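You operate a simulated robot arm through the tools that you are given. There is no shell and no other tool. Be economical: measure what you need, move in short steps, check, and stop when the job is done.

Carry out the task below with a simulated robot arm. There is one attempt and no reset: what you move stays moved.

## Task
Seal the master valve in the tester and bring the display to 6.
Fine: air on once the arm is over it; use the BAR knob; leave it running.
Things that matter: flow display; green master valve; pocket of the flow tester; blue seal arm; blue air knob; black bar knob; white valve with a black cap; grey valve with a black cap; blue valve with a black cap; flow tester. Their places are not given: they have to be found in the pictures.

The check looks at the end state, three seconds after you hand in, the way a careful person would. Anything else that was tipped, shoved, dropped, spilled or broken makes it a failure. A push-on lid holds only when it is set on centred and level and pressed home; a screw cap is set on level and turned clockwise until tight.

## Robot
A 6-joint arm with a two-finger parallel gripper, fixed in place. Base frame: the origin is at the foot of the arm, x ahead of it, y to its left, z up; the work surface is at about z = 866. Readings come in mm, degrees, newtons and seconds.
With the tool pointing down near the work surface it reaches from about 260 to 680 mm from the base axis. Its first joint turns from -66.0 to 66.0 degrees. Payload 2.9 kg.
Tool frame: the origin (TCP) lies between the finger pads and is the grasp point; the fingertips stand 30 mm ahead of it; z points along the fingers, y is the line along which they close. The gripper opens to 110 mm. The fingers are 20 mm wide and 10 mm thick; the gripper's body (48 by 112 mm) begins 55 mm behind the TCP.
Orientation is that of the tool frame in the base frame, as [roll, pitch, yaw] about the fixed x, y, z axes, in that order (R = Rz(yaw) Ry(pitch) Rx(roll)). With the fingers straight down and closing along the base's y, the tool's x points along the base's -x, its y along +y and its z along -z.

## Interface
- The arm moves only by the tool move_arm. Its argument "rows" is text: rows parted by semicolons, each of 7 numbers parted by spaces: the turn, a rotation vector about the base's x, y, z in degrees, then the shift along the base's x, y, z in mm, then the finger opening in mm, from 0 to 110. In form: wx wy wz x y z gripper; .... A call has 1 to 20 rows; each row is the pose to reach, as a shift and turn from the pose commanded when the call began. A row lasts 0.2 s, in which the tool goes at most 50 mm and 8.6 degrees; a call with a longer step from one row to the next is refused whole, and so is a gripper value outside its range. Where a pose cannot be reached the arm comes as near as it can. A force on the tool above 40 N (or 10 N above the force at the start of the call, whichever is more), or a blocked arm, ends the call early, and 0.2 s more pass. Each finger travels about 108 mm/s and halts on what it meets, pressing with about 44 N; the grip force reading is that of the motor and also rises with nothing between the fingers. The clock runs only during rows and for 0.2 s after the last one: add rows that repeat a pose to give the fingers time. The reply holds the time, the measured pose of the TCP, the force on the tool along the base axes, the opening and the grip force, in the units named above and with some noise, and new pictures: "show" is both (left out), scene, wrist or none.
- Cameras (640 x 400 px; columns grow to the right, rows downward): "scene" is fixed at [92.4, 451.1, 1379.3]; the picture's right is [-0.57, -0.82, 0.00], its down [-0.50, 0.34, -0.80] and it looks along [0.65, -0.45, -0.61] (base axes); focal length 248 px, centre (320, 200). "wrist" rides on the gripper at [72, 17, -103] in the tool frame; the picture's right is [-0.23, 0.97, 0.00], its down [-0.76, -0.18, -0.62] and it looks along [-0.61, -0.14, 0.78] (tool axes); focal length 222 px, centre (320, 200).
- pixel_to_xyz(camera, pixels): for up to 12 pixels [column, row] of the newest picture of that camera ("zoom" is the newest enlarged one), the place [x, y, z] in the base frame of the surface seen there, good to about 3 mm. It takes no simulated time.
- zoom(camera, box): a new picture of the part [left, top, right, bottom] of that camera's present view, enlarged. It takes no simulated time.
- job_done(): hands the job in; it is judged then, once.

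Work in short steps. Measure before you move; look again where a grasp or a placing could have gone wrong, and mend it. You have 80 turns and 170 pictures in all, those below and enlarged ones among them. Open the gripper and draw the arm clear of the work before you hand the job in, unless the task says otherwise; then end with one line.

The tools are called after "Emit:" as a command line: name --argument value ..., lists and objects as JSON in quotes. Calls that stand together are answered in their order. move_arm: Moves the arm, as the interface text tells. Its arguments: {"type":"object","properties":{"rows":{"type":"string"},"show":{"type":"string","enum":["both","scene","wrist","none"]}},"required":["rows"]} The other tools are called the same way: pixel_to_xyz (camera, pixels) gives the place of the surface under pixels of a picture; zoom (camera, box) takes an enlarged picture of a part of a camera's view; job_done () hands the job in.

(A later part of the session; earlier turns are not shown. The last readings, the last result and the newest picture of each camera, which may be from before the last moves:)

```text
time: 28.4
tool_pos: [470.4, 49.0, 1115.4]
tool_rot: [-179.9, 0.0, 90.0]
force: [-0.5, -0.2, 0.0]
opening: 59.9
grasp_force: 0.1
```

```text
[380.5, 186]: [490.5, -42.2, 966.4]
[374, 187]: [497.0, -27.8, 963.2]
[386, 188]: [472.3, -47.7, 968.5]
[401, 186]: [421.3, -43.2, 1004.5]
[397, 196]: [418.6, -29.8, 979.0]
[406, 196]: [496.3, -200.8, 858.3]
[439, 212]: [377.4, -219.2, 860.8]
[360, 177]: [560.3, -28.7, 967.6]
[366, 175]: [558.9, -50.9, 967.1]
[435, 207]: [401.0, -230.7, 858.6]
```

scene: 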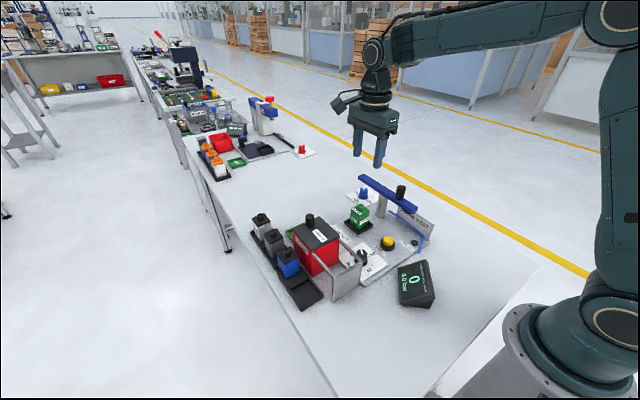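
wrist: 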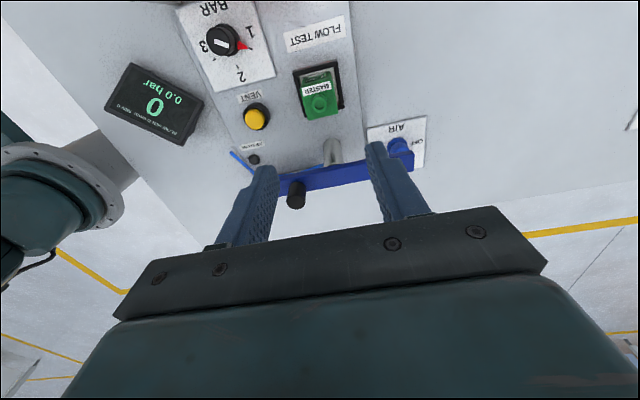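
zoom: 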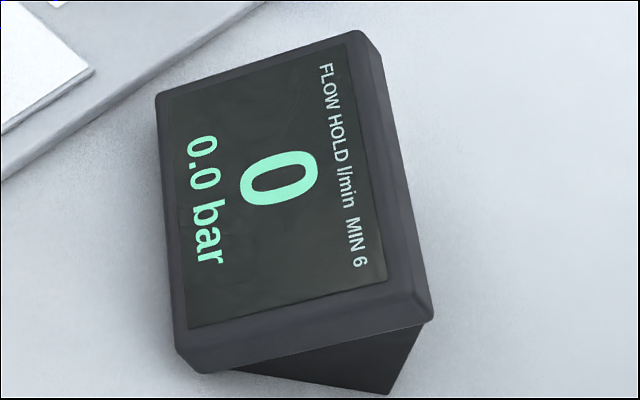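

The display reads 0 l/min, "FLOW HOLD MIN 6", 0.0 bar. The knob on the seal arm is at about (416,-42), top 1003; the pivot is at about (470,-42). I turn the gripper back to close along y above that knob.

Emit:
move_arm --rows "0 0 8 -3 -6 0 60;0 0 16 -8 -14 0 60;0 0 24 -13 -22 0 60;0 0 32 -18 -31 0 60;0 0 40 -23 -40 0 60;0 0 48 -28 -49 0 60;0 0 56 -33 -58 0 60;0 0 64 -38 -67 0 60;0 0 72 -43 -75 0 60;0 0 80 -48 -83 0 60;0 0 86 -52 -89 0 60;0 0 90 -54 -91 -20 60;0 0 90 -54 -91 -40 60;0 0 90 -54 -91 -60 60;0 0 90 -54 -91 -60 60"

Emit:
zoom --camera "wrist" --box '[220, 60, 420, 240]'

```text
time: 31.6
tool_pos: [417.4, -42.1, 1056.8]
tool_rot: [-179.9, 0.0, 179.9]
force: [-0.7, 0.0, 1.1]
opening: 59.9
grasp_force: 0.0
```

scene: 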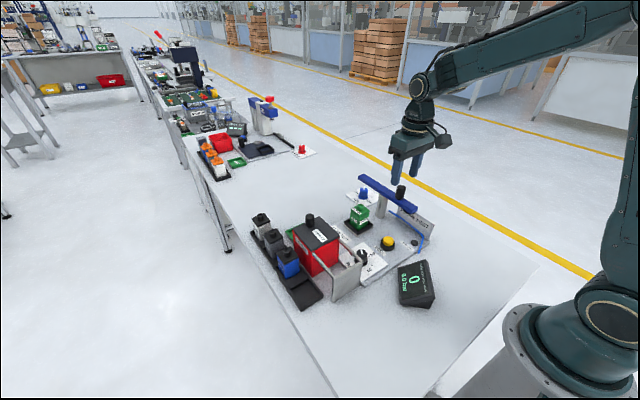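
wrist: 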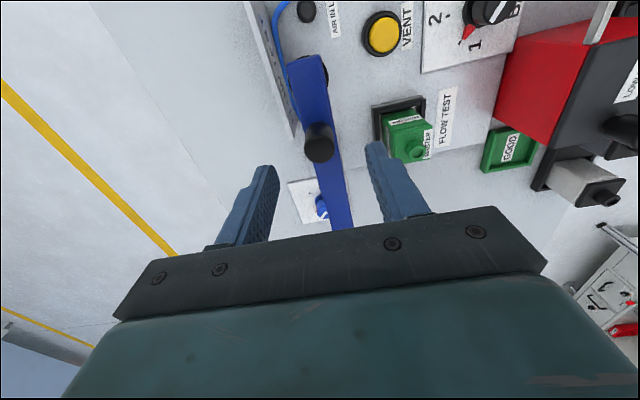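

```text
2.22 times, centred on (320, 150) of wrist
```

zoom: 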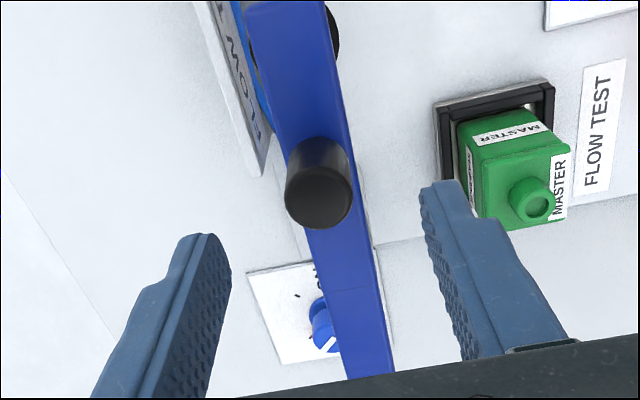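

Emit:
pixel_to_xyz --camera "zoom" --pixels '[[322, 198], [290, 205], [350, 195], [325, 225], [318, 172], [255, 20], [325, 15], [350, 288], [315, 230], [360, 215]]'

```text
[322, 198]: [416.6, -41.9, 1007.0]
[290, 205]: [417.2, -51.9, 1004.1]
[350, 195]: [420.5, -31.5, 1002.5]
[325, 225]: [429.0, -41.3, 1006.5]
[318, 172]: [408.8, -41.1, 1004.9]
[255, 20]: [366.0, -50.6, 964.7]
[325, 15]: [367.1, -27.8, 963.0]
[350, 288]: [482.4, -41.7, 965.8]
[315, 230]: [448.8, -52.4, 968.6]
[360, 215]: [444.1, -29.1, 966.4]
```

Knob centre (417,-41.5). I descend so that fingertips stop at z≈971 and grip the knob.

Emit:
move_arm --rows "0 0 0 0 0 -20 50;0 0 0 0 0 -40 50;0 0 0 0 0 -52 50;0 0 0 0 0 -55 50;0 0 0 0 0 -55 50;0 0 0 0 0 -55 30;0 0 0 0 0 -55 15;0 0 0 0 0 -55 10;0 0 0 0 0 -55 10"

Emit:
zoom --camera "scene" --box '[345, 150, 445, 230]'

```text
time: 33.6
tool_pos: [416.5, -40.9, 1000.6]
tool_rot: [180.0, -0.1, 180.0]
force: [-1.6, -1.0, -2.0]
opening: 23.7
grasp_force: 44.8
```

scene: 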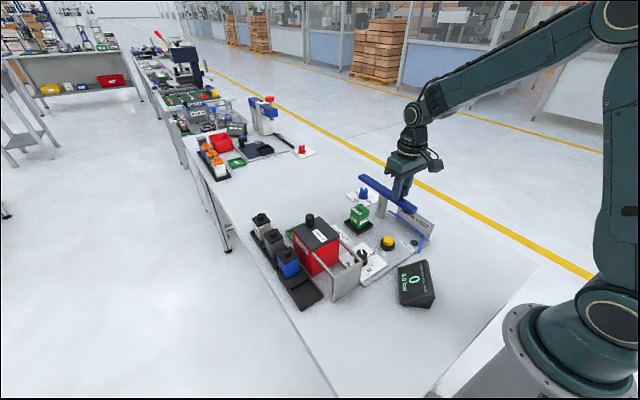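
wrist: 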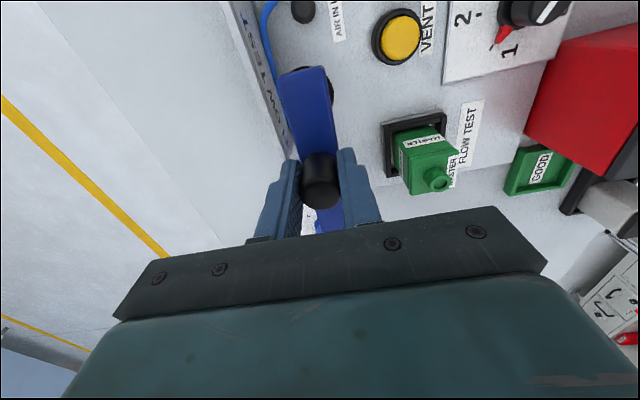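

```text
5.00 times, centred on (395, 190) of scene
```

zoom: 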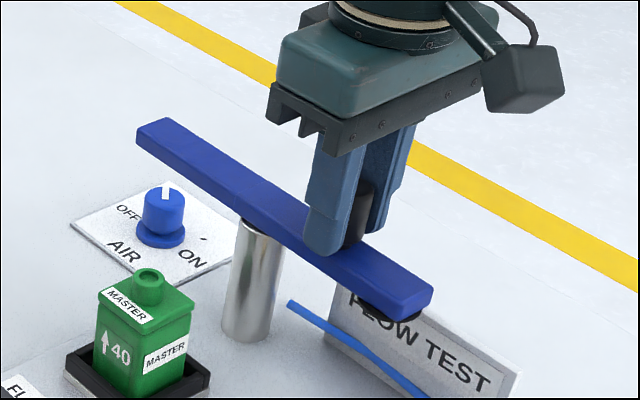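

Emit:
pixel_to_xyz --camera "zoom" --pixels '[[400, 303], [400, 316], [380, 308], [410, 318], [250, 240], [300, 255], [149, 272], [135, 280], [160, 280], [265, 235]]'

```text
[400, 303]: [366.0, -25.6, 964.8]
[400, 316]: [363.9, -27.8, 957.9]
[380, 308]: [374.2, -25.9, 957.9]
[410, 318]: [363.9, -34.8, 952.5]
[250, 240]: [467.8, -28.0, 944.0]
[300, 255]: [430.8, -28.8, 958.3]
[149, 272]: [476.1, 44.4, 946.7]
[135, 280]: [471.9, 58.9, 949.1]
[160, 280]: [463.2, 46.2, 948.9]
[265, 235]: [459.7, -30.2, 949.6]
```

Knob gripped (23.7 mm). I swing the arm clockwise around the pivot (470,-42), first 40°.

Emit:
move_arm --rows "0 0 -4 0.1 3.7 0 10;0 0 -10 0.8 9.2 0 10;0 0 -16 2.1 14.6 0 10;0 0 -22 3.9 19.9 0 10;0 0 -28 6.2 24.9 0 10;0 0 -34 9.1 29.6 0 10;0 0 -40 12.4 34.1 0 10;0 0 -40 12.4 34.1 0 10"

Emit:
zoom --camera "scene" --box '[345, 150, 445, 230]'

```text
time: 35.4
tool_pos: [429.3, -5.8, 1001.9]
tool_rot: [179.9, 0.0, 139.9]
force: [3.8, -0.8, 5.7]
opening: 24.0
grasp_force: 44.7
```

scene: 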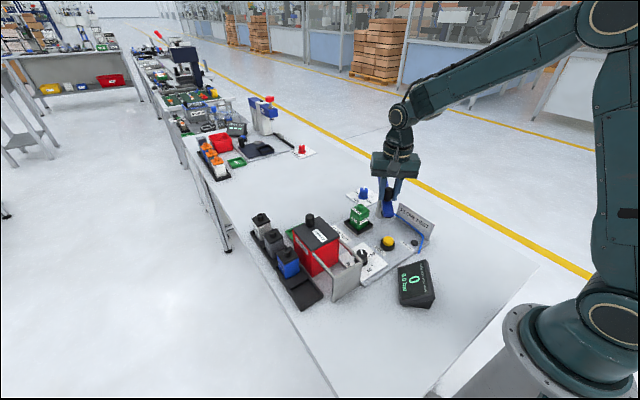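
wrist: 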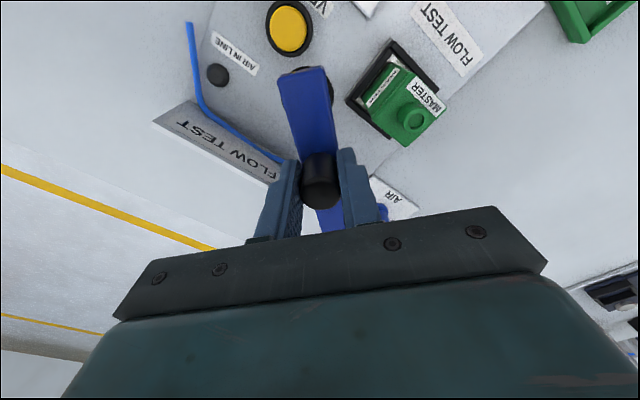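

```text
5.00 times, centred on (395, 190) of scene
```

zoom: 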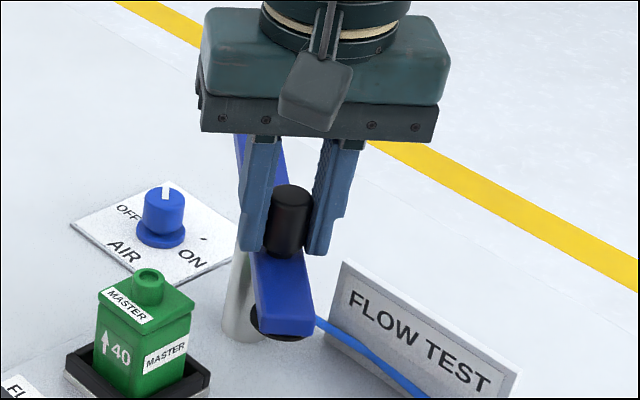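

Swinging cleanly with low force. I continue to 70° and check the pad height against the spigot.

Emit:
move_arm --rows "0 0 -4 2.5 2.8 0 10;0 0 -8 5.1 5.3 0 10;0 0 -16 11 9.9 0 10;0 0 -24 17.4 13.6 0 10;0 0 -30 22.5 15.7 0 10;0 0 -30 22.5 15.7 0 10"

Emit:
zoom --camera "scene" --box '[335, 165, 425, 235]'

Emit:
zoom --camera "wrist" --box '[230, 40, 430, 220]'

```text
time: 36.8
tool_pos: [452.5, 8.2, 1001.6]
tool_rot: [-180.0, -0.1, 109.8]
force: [9.6, -7.8, -0.2]
opening: 23.9
grasp_force: 45.0
```

scene: 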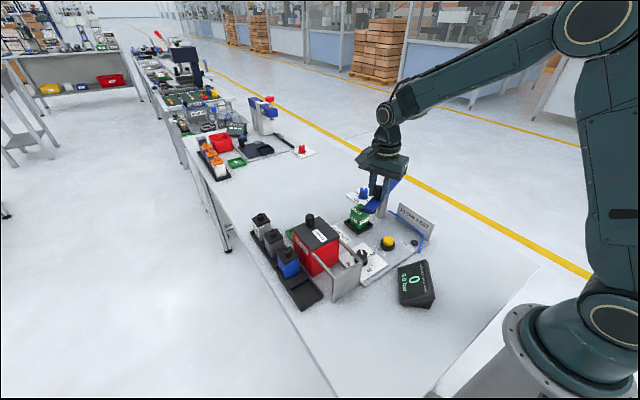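
wrist: 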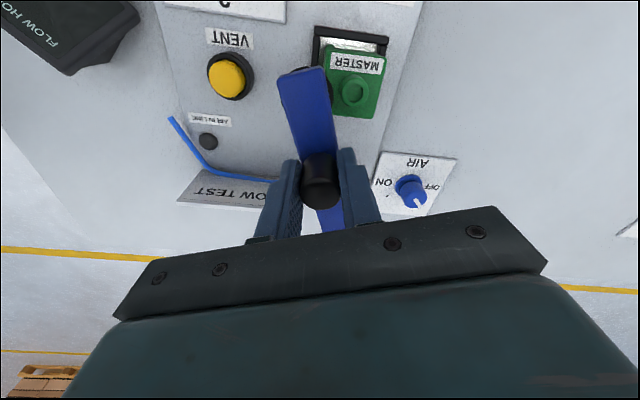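

```text
5.71 times, centred on (380, 200) of scene
```

zoom: 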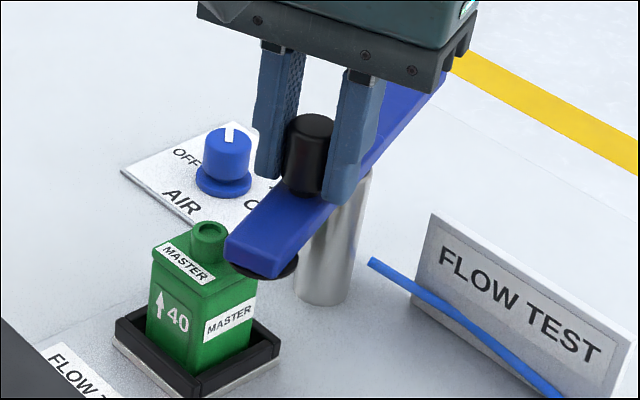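

```text
2.22 times, centred on (330, 130) of wrist
```

zoom: 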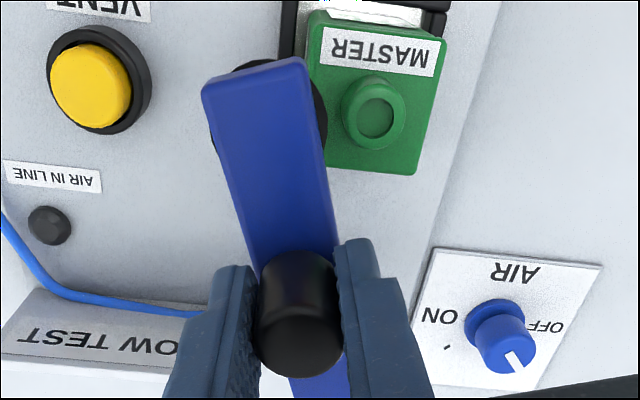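

Emit:
pixel_to_xyz --camera "zoom" --pixels '[[320, 105], [322, 120], [213, 120], [375, 115], [375, 90], [305, 75], [380, 165]]'

Emit:
pixel_to_xyz --camera "scene" --pixels '[[385.5, 212], [382, 213.5], [360.5, 205.5], [363, 208], [378, 213]]'

```text
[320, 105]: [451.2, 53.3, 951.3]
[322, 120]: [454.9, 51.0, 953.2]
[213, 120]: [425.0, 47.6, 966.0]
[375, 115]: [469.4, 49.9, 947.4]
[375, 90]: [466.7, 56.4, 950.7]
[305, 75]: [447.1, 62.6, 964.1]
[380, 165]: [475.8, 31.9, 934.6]
```

```text
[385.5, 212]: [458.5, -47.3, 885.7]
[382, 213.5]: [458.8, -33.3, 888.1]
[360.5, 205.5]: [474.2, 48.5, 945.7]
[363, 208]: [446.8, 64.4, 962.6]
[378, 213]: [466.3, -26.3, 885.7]
```

Pad ≈951 just clears the spigot ≈948. I continue slowly to 90°, watching the force.

Emit:
move_arm --rows "0 0 -3 2.6 0.7 0 10;0 0 -6 5.3 1.2 0 10;0 0 -9 8 1.6 0 10;0 0 -12 10.7 1.9 0 10;0 0 -15 13.5 2.1 0 10;0 0 -18 16.3 2.2 0 10;0 0 -20 18.1 2.2 0 10;0 0 -20 18.1 2.2 0 10"

Emit:
zoom --camera "scene" --box '[335, 165, 425, 235]'

Emit:
zoom --camera "wrist" --box '[230, 40, 430, 220]'

```text
time: 38.6
tool_pos: [470.4, 12.2, 1000.1]
tool_rot: [-179.7, -0.2, 90.1]
force: [-1.5, 14.8, -16.7]
opening: 24.1
grasp_force: 44.7
```

scene: 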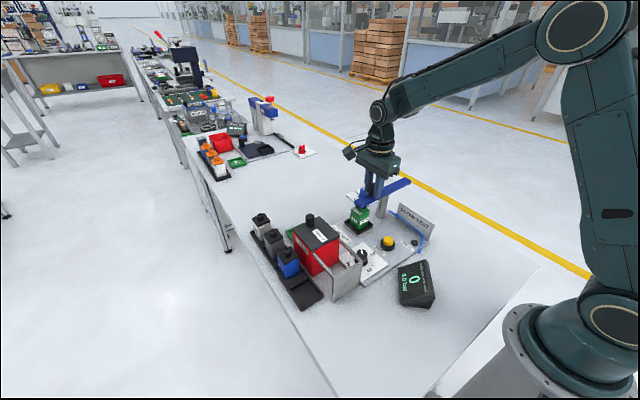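
wrist: 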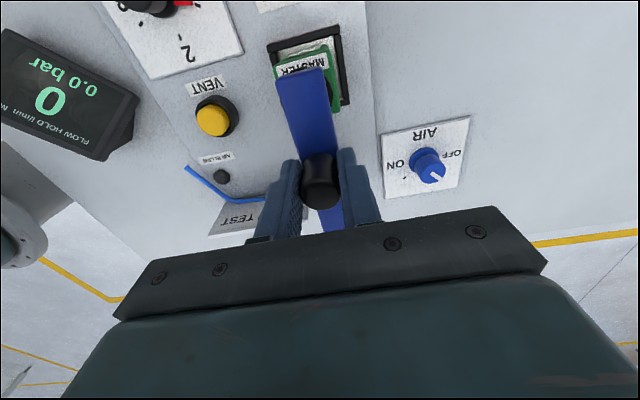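

```text
5.71 times, centred on (380, 200) of scene
```

zoom: 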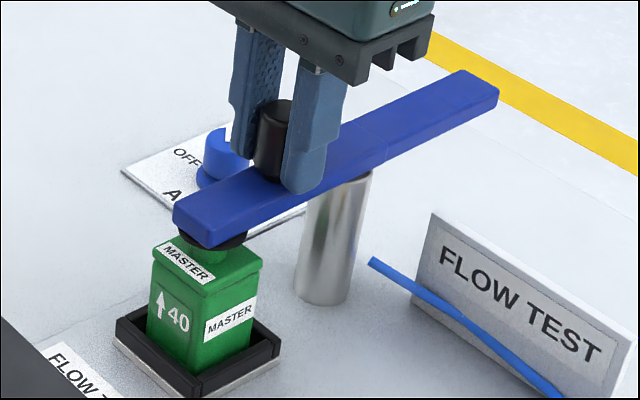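

```text
2.22 times, centred on (330, 130) of wrist
```

zoom: 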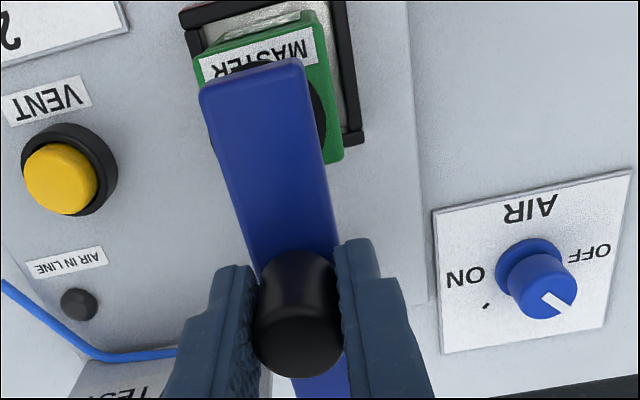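

The arm is over the valve, and the valve is upright. I check the arm-top heights and positions for whether it has to be pressed down.

Emit:
pixel_to_xyz --camera "zoom" --pixels '[[210, 100], [300, 70], [255, 90], [318, 105], [295, 200], [240, 210], [320, 385], [325, 155], [310, 15]]'

Emit:
zoom --camera "scene" --box '[345, 190, 395, 235]'

```text
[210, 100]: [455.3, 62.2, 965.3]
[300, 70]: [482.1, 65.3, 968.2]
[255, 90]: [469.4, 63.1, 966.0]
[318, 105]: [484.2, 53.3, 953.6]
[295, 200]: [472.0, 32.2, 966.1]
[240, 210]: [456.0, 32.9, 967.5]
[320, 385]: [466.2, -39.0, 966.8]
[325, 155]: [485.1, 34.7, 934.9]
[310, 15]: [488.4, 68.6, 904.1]
```

```text
8.89 times, centred on (370, 212) of scene
```

zoom: 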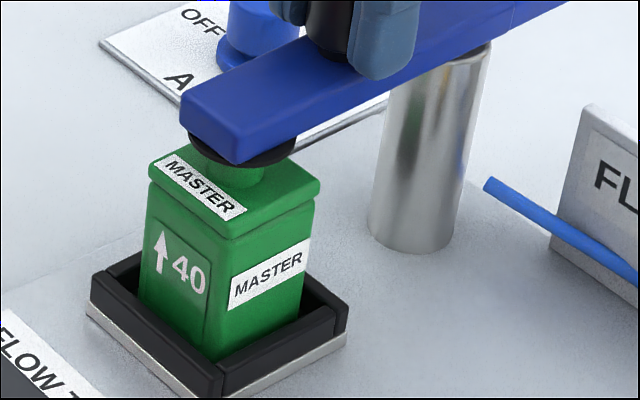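

Pad sits above the spigot, centred in x. I release the knob, rise, and look.

Emit:
move_arm --rows "0 0 0 0 0 0 24;0 0 0 0 0 0 30;0 0 0 0 0 0 45;0 0 0 0 0 10 45;0 0 0 0 0 35 45;0 0 0 0 0 70 45;0 0 0 0 0 110 45;0 0 0 0 0 110 45"

Emit:
zoom --camera "wrist" --box '[230, 20, 430, 200]'

Emit:
zoom --camera "scene" --box '[335, 165, 435, 235]'

```text
time: 40.4
tool_pos: [471.4, 11.8, 1112.6]
tool_rot: [179.9, 0.0, 90.0]
force: [0.0, -0.2, -0.6]
opening: 45.1
grasp_force: 0.0
```

scene: 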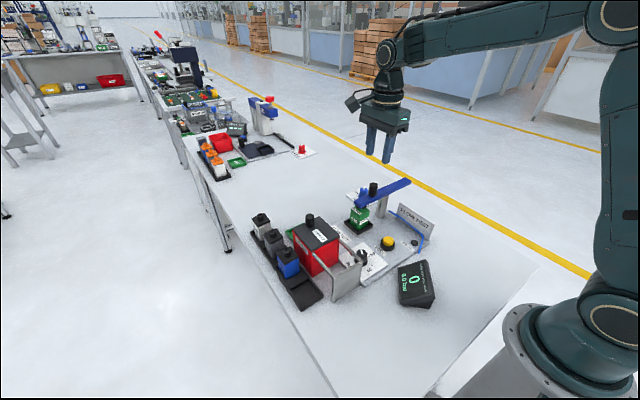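
wrist: 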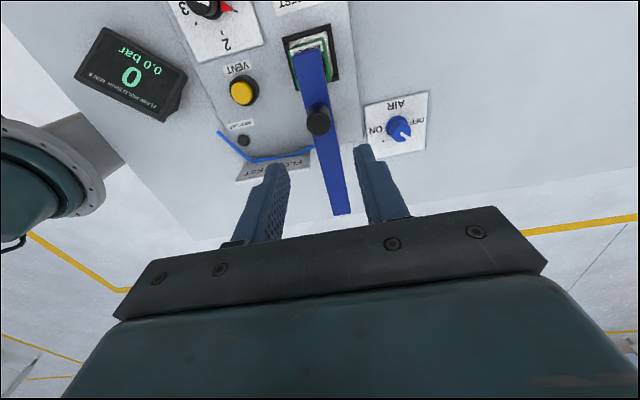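

```text
2.22 times, centred on (330, 110) of wrist
```

zoom: 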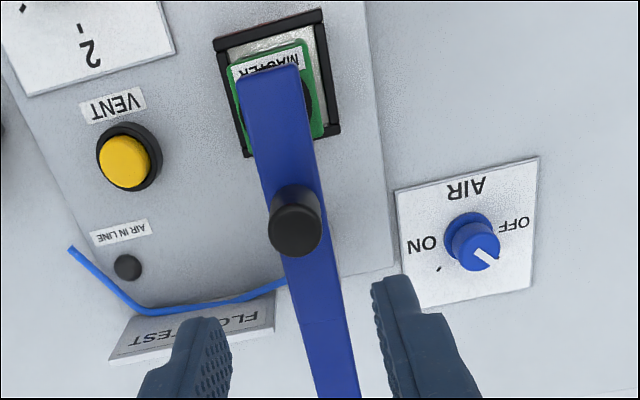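

```text
5.71 times, centred on (385, 200) of scene
```

zoom: 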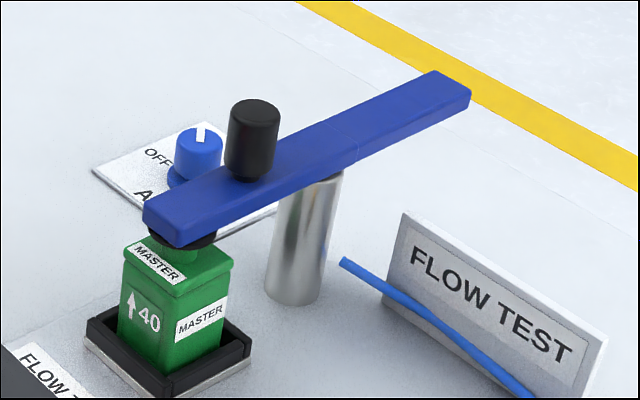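

Emit:
pixel_to_xyz --camera "zoom" --pixels '[[252, 118], [150, 203], [178, 240], [432, 76], [466, 98], [215, 185], [235, 215], [204, 133], [197, 150]]'

Emit:
pixel_to_xyz --camera "wrist" --pixels '[[297, 56], [322, 53], [332, 213], [348, 211], [310, 90], [328, 85], [396, 126], [404, 131], [397, 141], [376, 148], [374, 129], [420, 118]]'

```text
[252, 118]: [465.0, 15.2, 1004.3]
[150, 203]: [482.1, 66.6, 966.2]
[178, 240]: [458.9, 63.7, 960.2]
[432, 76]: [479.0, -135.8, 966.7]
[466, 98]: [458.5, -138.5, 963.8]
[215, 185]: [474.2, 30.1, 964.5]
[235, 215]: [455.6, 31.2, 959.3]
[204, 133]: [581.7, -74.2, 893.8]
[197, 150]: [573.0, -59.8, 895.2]
```

```text
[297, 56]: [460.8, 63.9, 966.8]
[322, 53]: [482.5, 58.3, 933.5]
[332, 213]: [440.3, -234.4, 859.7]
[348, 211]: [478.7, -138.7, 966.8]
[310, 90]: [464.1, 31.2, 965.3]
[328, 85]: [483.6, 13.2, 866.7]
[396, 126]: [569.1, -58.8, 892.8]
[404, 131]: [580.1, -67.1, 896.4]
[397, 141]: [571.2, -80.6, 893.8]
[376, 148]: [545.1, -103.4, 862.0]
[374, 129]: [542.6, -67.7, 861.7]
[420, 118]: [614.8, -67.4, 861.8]
```

Arm is squarely over the valve (x centre 470, 90°). Now the air knob at about (574,-70), top 895: OFF lies toward (+x,-y) and ON toward (-x,-y). I go above it with yaw 180 to leave 90° of clockwise turn.

Emit:
move_arm --rows "0 0 8 8 -7 0 50;0 0 16 17 -14 0 50;0 0 24 26 -21 0 50;0 0 32 36 -28 0 50;0 0 40 46 -36 0 50;0 0 48 56 -44 0 50;0 0 56 66 -52 0 50;0 0 64 75 -60 0 50;0 0 72 84 -68 0 50;0 0 80 93 -75 0 50;0 0 86 100 -80 -10 50;0 0 90 102 -82 -40 50;0 0 90 102 -82 -80 50;0 0 90 102 -82 -105 50;0 0 90 102 -82 -105 50"

Emit:
zoom --camera "wrist" --box '[230, 90, 410, 230]'

Emit:
zoom --camera "scene" --box '[335, 165, 405, 215]'

```text
time: 43.6
tool_pos: [571.3, -71.3, 1005.3]
tool_rot: [-180.0, 0.0, -180.0]
force: [0.6, -0.5, -0.4]
opening: 49.9
grasp_force: 0.0
```

scene: 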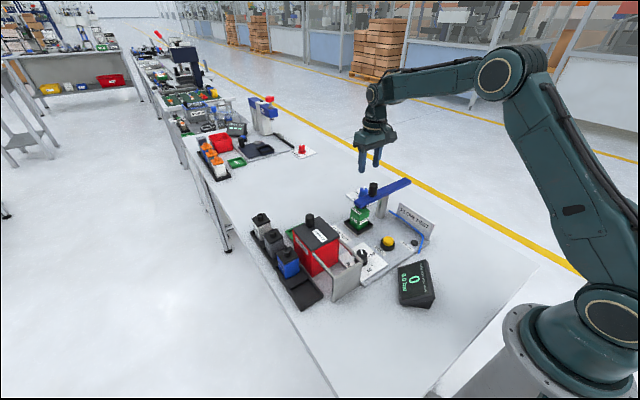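
wrist: 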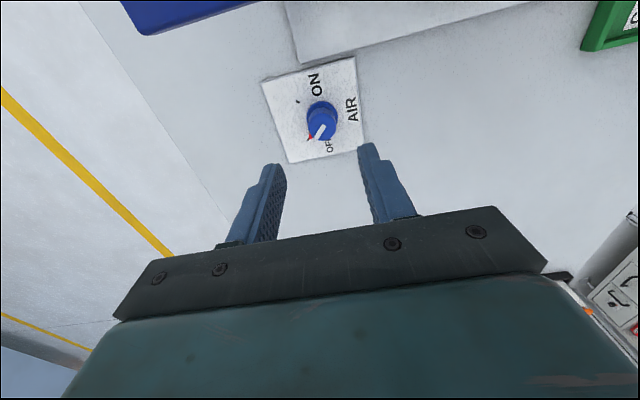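

```text
2.86 times, centred on (320, 160) of wrist
```

zoom: 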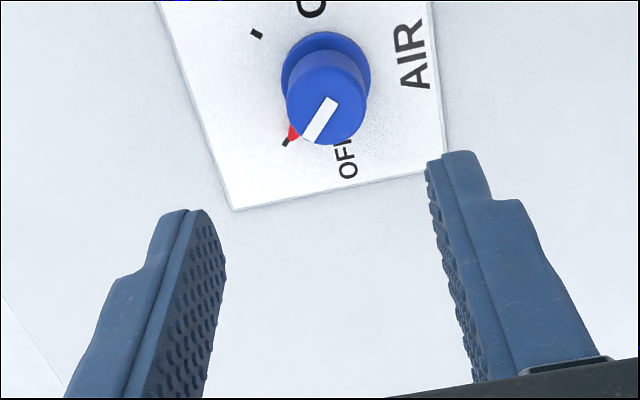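

```text
8.00 times, centred on (370, 190) of scene
```

zoom: 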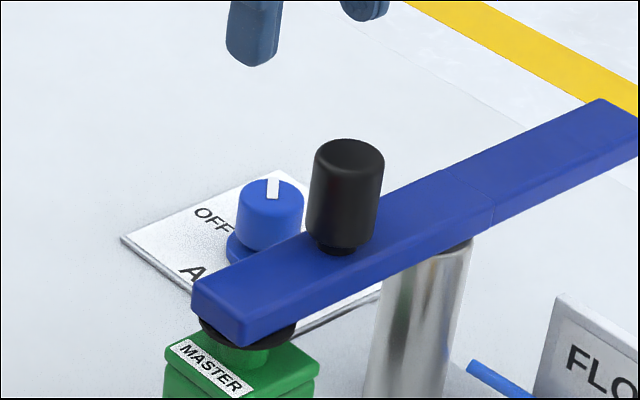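

Pointer is on the OFF tick; the ON tick is at zoom (257,33). I measure ticks and knob centre.

Emit:
pixel_to_xyz --camera "wrist" --pixels '[[297.9, 101.6], [307.7, 139.3]]'

Emit:
zoom --camera "wrist" --box '[280, 80, 360, 150]'

Emit:
pixel_to_xyz --camera "zoom" --pixels '[[320, 230], [350, 230], [345, 200], [280, 230], [335, 280], [170, 130], [245, 345], [330, 150], [285, 180], [390, 200]]'

```text
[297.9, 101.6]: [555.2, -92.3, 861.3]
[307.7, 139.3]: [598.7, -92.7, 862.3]
```

```text
5.71 times, centred on (320, 115) of wrist
```

zoom: 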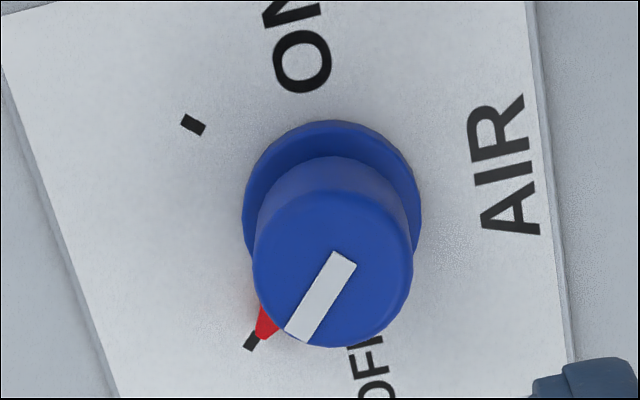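

```text
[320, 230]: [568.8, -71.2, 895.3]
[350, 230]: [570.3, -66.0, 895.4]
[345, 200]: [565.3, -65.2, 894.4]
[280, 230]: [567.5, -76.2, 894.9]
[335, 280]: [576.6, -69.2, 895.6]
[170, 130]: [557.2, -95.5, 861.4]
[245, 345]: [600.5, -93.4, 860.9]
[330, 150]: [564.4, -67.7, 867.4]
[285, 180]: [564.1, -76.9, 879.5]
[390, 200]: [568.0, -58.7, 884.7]
```

Knob centre ≈ (576,-70.5), and the ticks are 90° apart. I descend, grip it with fingertips at z≈877.

Emit:
move_arm --rows "0 0 0 4.5 1 -30 50;0 0 0 4.5 1 -60 50;0 0 0 4.5 1 -85 50;0 0 0 4.5 1 -97 50;0 0 0 4.5 1 -98 50;0 0 0 4.5 1 -98 35;0 0 0 4.5 1 -98 15;0 0 0 4.5 1 -98 10;0 0 0 4.5 1 -98 10"

Emit:
zoom --camera "wrist" --box '[230, 90, 410, 230]'

```text
time: 45.6
tool_pos: [575.6, -70.3, 909.8]
tool_rot: [-180.0, 0.0, -179.9]
force: [0.1, 7.0, -4.6]
opening: 27.4
grasp_force: 45.3
```

scene: 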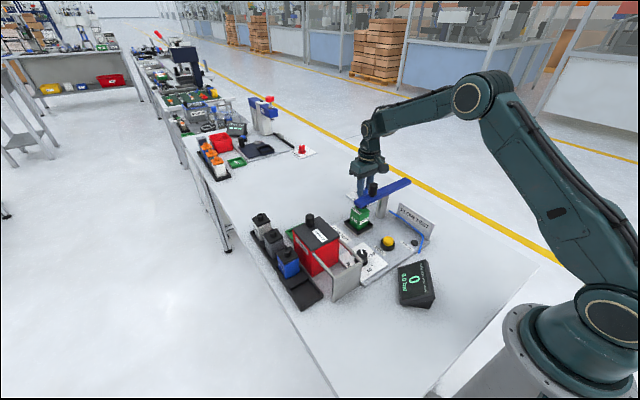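
wrist: 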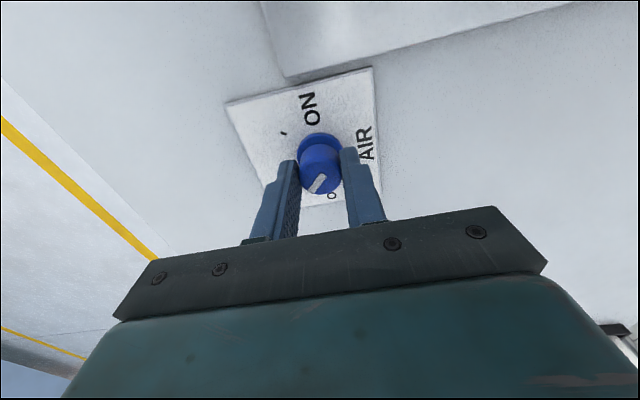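

```text
2.86 times, centred on (320, 160) of wrist
```

zoom: 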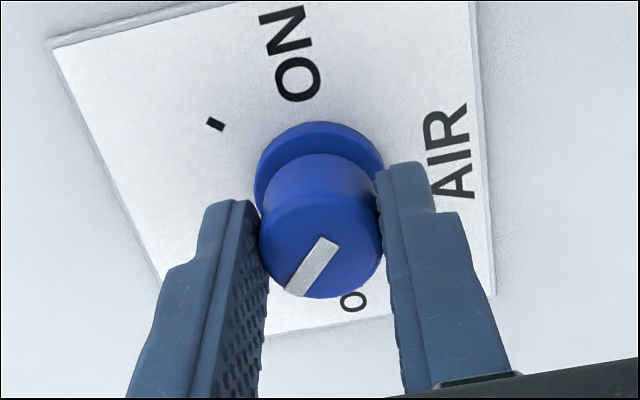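

Firm grip. I turn clockwise 90° in place.

Emit:
move_arm --rows "0 0 -4 0 0 0 10;0 0 -12 0 0 0 10;0 0 -20 0 0 0 10;0 0 -28 0 0 0 10;0 0 -36 0 0 0 10;0 0 -44 0 0 0 10;0 0 -52 0 0 0 10;0 0 -60 0 0 0 10;0 0 -68 0 0 0 10;0 0 -76 0 0 0 10;0 0 -84 0 0 0 10;0 0 -90 0 0 0 10;0 0 -90 0 0 0 10"

Emit:
zoom --camera "wrist" --box '[230, 90, 410, 230]'

Emit:
zoom --camera "scene" --box '[330, 170, 450, 310]'

```text
time: 48.0
tool_pos: [577.6, -68.1, 909.0]
tool_rot: [179.5, 0.0, 96.9]
force: [8.5, 0.4, -5.6]
opening: 27.6
grasp_force: 45.1
stopped in row 12: the force on the tool passed its limit (the readings are from after the stop); the commanded pose is now the measured one
```

scene: 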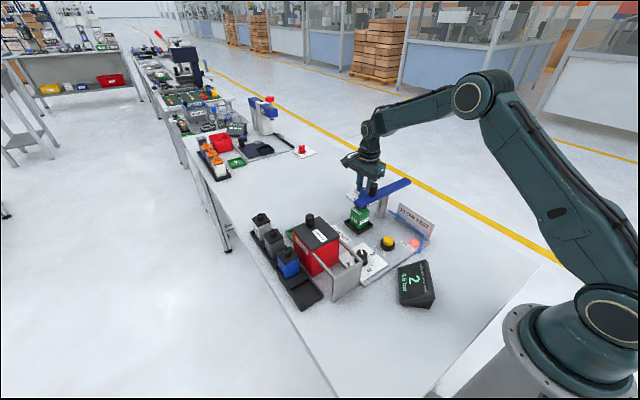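
wrist: 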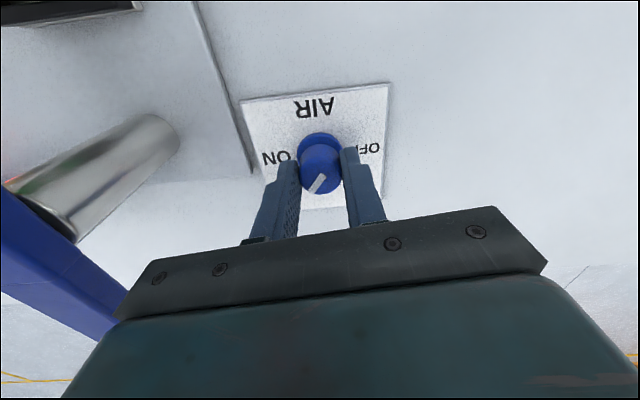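

```text
2.86 times, centred on (320, 160) of wrist
```

zoom: 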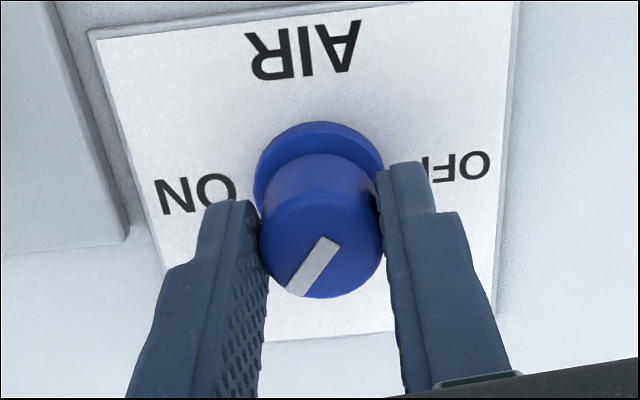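

```text
2.86 times, centred on (390, 240) of scene
```

zoom: 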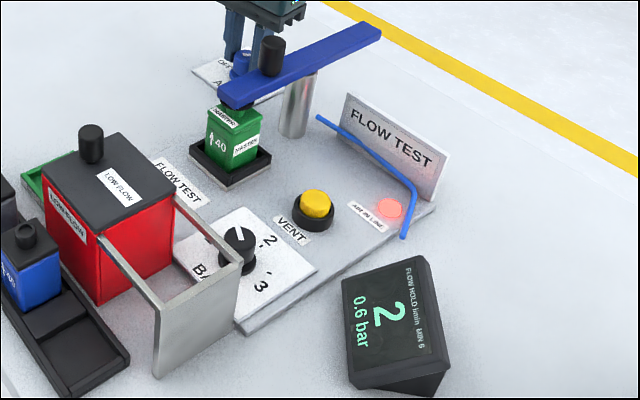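

Air lamp is lit, and the display reads 2 at 0.6 bar. The knob met resistance at ~83°; I release and rise to check its pointer against the ON tick.

Emit:
move_arm --rows "0 0 0 0 0 0 27;0 0 0 0 0 0 35;0 0 0 0 0 0 50;0 0 0 0 0 10 50;0 0 0 0 0 40 50;0 0 0 0 0 80 50;0 0 0 0 0 110 50;0 0 0 0 0 110 50"

Emit:
zoom --camera "wrist" --box '[270, 70, 370, 150]'

Emit:
zoom --camera "scene" --box '[330, 170, 450, 310]'

```text
time: 49.8
tool_pos: [578.5, -68.9, 1020.4]
tool_rot: [179.6, 0.0, 96.9]
force: [1.3, 0.0, -1.0]
opening: 50.0
grasp_force: 0.0
```

scene: 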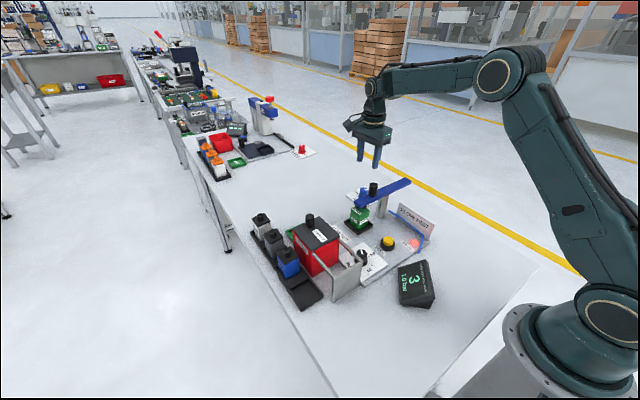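
wrist: 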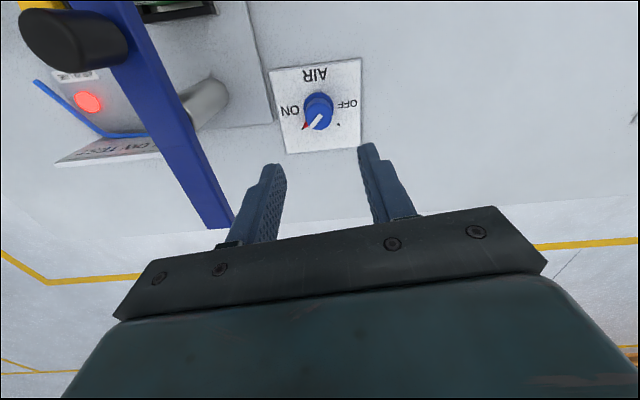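

```text
5.00 times, centred on (320, 110) of wrist
```

zoom: 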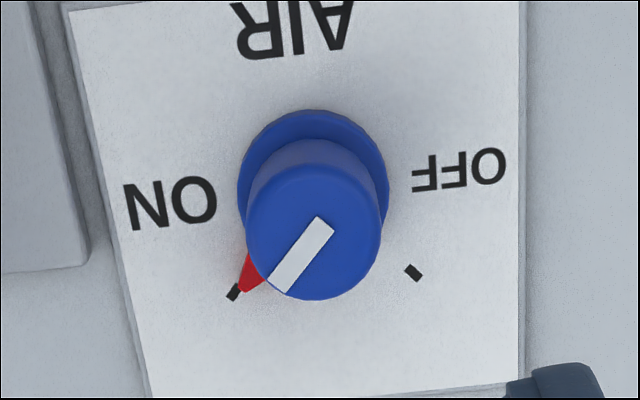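

```text
2.86 times, centred on (390, 240) of scene
```

zoom: 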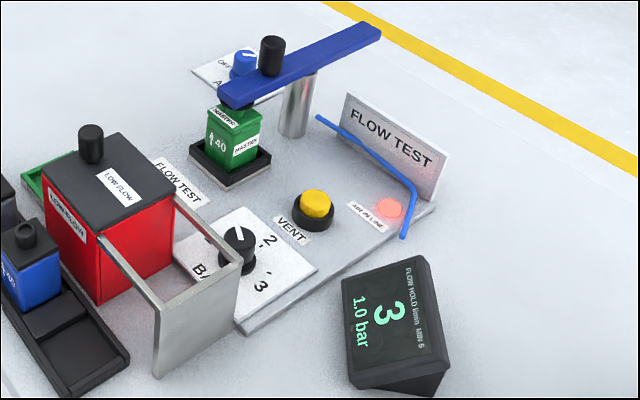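

Pointer is on ON; display now 3 at 1.0 bar, so 6 needs about 2 bar. I rise and move over to look at the BAR knob.

Emit:
move_arm --rows "0 0 8 0 0 40 50;0 0 16 -10 8 80 50;0 0 24 -30 24 110 50;0 0 32 -55 45 120 50;0 0 40 -80 66 120 50;0 0 48 -105 87 120 50;0 0 56 -130 108 120 50;0 0 64 -155 130 120 50;0 0 72 -175 150 120 50;0 0 78 -190 165 120 50;0 0 83 -205 180 120 50;0 0 83 -210 195 120 50;0 0 83 -210 200 120 50;0 0 83 -210 200 120 50"

Emit:
zoom --camera "wrist" --box '[230, 20, 430, 160]'

```text
time: 52.8
tool_pos: [367.4, 131.7, 1139.7]
tool_rot: [179.6, 0.0, 180.0]
force: [0.1, -0.4, 0.2]
opening: 50.0
grasp_force: 0.0
```

scene: 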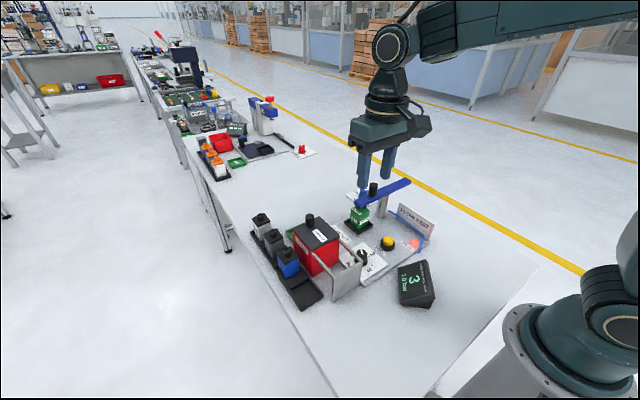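
wrist: 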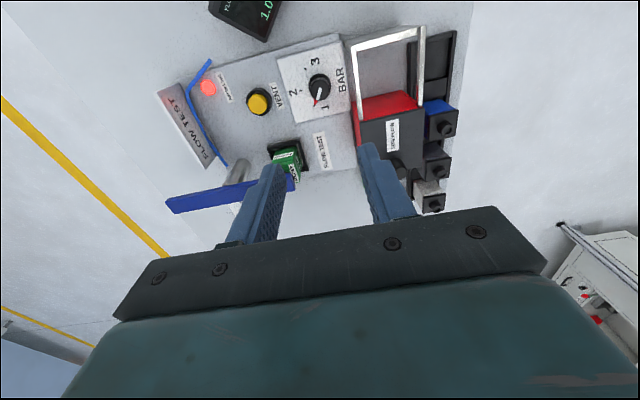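

```text
2.86 times, centred on (330, 90) of wrist
```

zoom: 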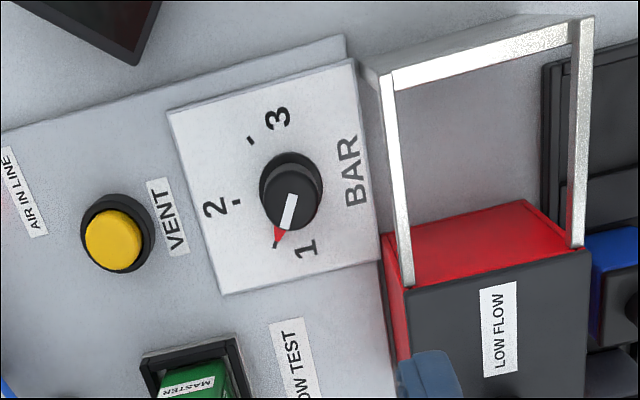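

I measure knob, ticks, fence leg and red bin edges.

Emit:
zoom --camera "wrist" --box '[280, 50, 360, 125]'

Emit:
pixel_to_xyz --camera "wrist" --pixels '[[319, 85], [316, 93], [311, 105.5], [297, 90.5], [302.5, 69], [349, 48], [356, 117], [353, 80], [360, 123], [361, 150], [410, 112], [425, 108]]'

```text
5.33 times, centred on (320, 88) of wrist
```

zoom: 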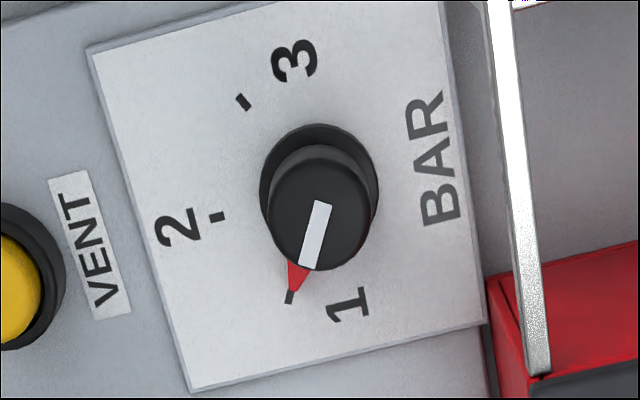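

```text
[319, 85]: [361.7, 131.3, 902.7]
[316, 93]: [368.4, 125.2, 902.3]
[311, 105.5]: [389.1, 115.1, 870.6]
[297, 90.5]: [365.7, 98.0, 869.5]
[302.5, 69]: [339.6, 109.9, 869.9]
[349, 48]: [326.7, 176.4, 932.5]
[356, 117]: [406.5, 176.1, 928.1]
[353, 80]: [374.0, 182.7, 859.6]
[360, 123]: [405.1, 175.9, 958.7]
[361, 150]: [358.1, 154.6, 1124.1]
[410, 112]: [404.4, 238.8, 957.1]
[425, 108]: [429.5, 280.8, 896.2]
```

Emit:
pixel_to_xyz --camera "zoom" --pixels '[[275, 215], [365, 215], [320, 165], [318, 262], [320, 215], [262, 190], [378, 190], [320, 126], [289, 297], [218, 217], [243, 102], [520, 200]]'

Emit:
pixel_to_xyz --camera "wrist" --pixels '[[374, 125], [390, 135], [420, 125], [363, 132], [385, 105], [258, 98], [240, 15], [265, 30]]'

```text
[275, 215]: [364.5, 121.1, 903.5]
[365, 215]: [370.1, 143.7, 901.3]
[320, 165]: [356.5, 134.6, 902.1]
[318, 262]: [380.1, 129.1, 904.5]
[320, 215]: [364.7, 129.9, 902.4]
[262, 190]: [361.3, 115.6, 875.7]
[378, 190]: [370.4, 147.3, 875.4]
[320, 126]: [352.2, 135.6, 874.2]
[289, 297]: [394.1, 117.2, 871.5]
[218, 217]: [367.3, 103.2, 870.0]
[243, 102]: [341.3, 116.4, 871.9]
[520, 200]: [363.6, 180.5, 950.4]
```

```text
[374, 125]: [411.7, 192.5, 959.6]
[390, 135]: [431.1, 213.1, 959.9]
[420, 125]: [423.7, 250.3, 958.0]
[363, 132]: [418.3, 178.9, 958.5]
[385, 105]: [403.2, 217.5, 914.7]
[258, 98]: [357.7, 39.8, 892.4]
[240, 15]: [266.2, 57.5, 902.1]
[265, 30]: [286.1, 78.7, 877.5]
```

Knob centre (367,132), top 903; the ticks are 60° apart (1→2 clockwise). I turn +60° first, then descend to grip it, so that the turn ends at yaw 180.

Emit:
move_arm --rows "0 0 8 0 0 0 46;0 0 16 0 0 -20 46;0 0 24 0 0 -50 46;0 0 32 0 0 -80 46;0 0 40 0 0 -110 46;0 0 48 0 0 -140 46;0 0 56 0 0 -160 46;0 0 60 0 0 -175 46;0 0 60 0 0 -175 46"

Emit:
zoom --camera "wrist" --box '[220, 60, 420, 220]'

```text
time: 54.8
tool_pos: [367.6, 128.7, 964.2]
tool_rot: [179.5, 0.1, -120.0]
force: [0.0, -0.9, -0.1]
opening: 45.7
grasp_force: 0.2
```

scene: 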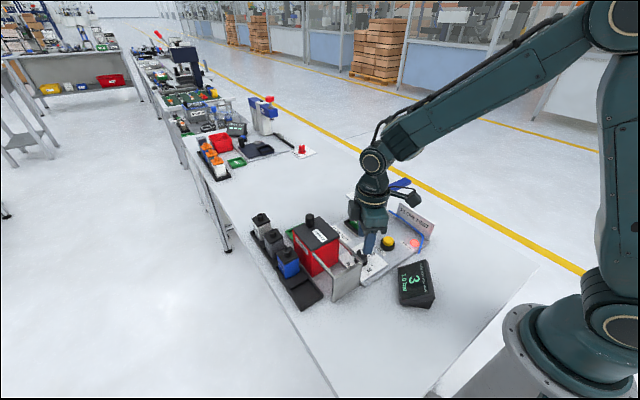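
wrist: 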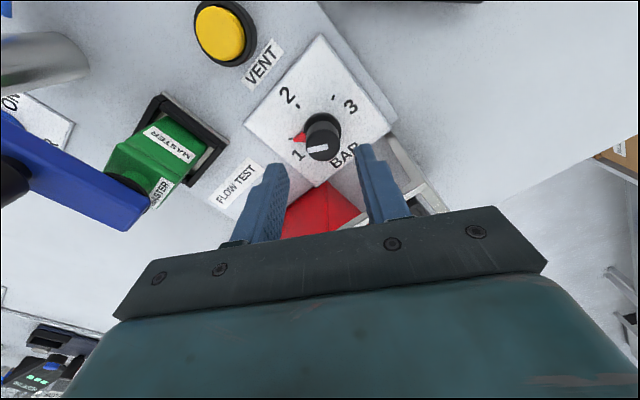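

```text
2.50 times, centred on (320, 140) of wrist
```

zoom: 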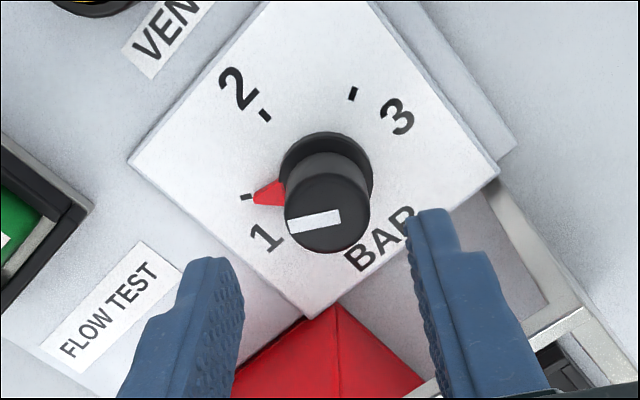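

Emit:
pixel_to_xyz --camera "zoom" --pixels '[[327, 212], [290, 212], [366, 212], [327, 180], [327, 245], [267, 116], [352, 93], [246, 197]]'

```text
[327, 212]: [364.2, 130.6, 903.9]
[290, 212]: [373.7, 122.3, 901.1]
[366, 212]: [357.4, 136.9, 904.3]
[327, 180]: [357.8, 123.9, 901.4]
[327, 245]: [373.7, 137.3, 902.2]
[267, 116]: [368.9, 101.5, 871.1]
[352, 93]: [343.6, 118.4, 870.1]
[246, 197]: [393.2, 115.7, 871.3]
```

Centre ≈ (366,130.5), aligned. I descend and grip.

Emit:
move_arm --rows "0 0 0 -1 0 -20 46;0 0 0 -1 0 -40 46;0 0 0 -1 0 -49 46;0 0 0 -1 0 -49 46;0 0 0 -1 0 -49 30;0 0 0 -1 0 -49 15;0 0 0 -1 0 -49 10;0 0 0 -1 0 -49 10"

Emit:
zoom --camera "wrist" --box '[220, 60, 420, 220]'

```text
time: 56.6
tool_pos: [367.0, 130.4, 916.4]
tool_rot: [179.6, 0.0, -120.0]
force: [-1.1, 0.4, -7.7]
opening: 27.5
grasp_force: 45.1
```

scene: 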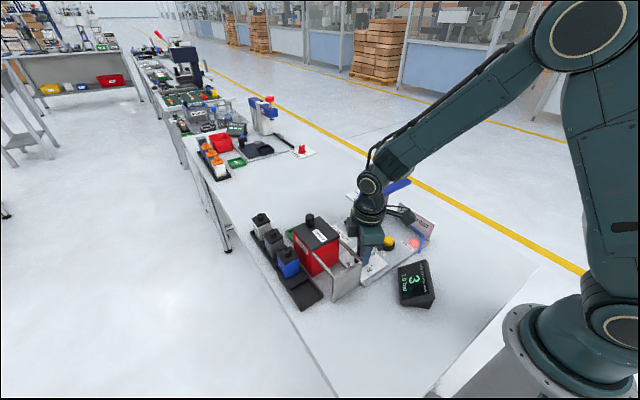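
wrist: 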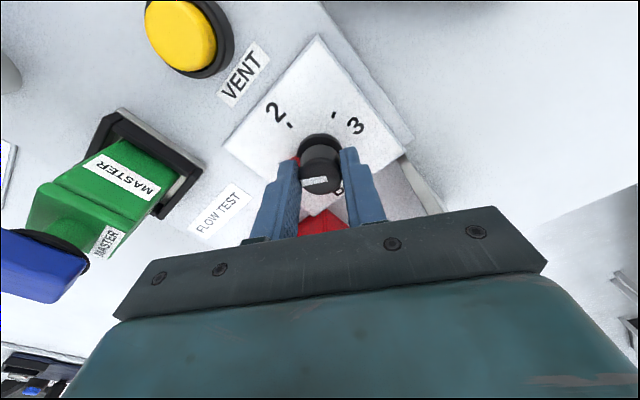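

```text
2.50 times, centred on (320, 140) of wrist
```

zoom: 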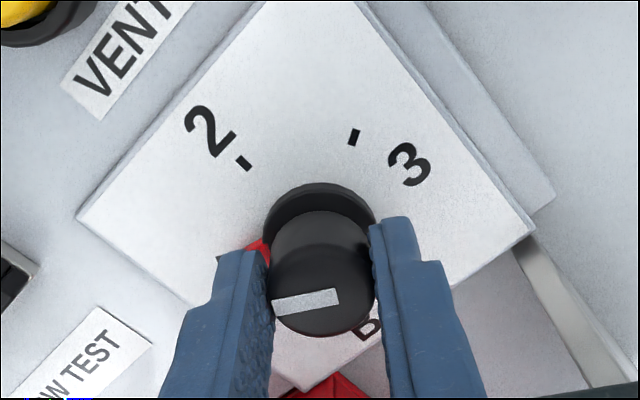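

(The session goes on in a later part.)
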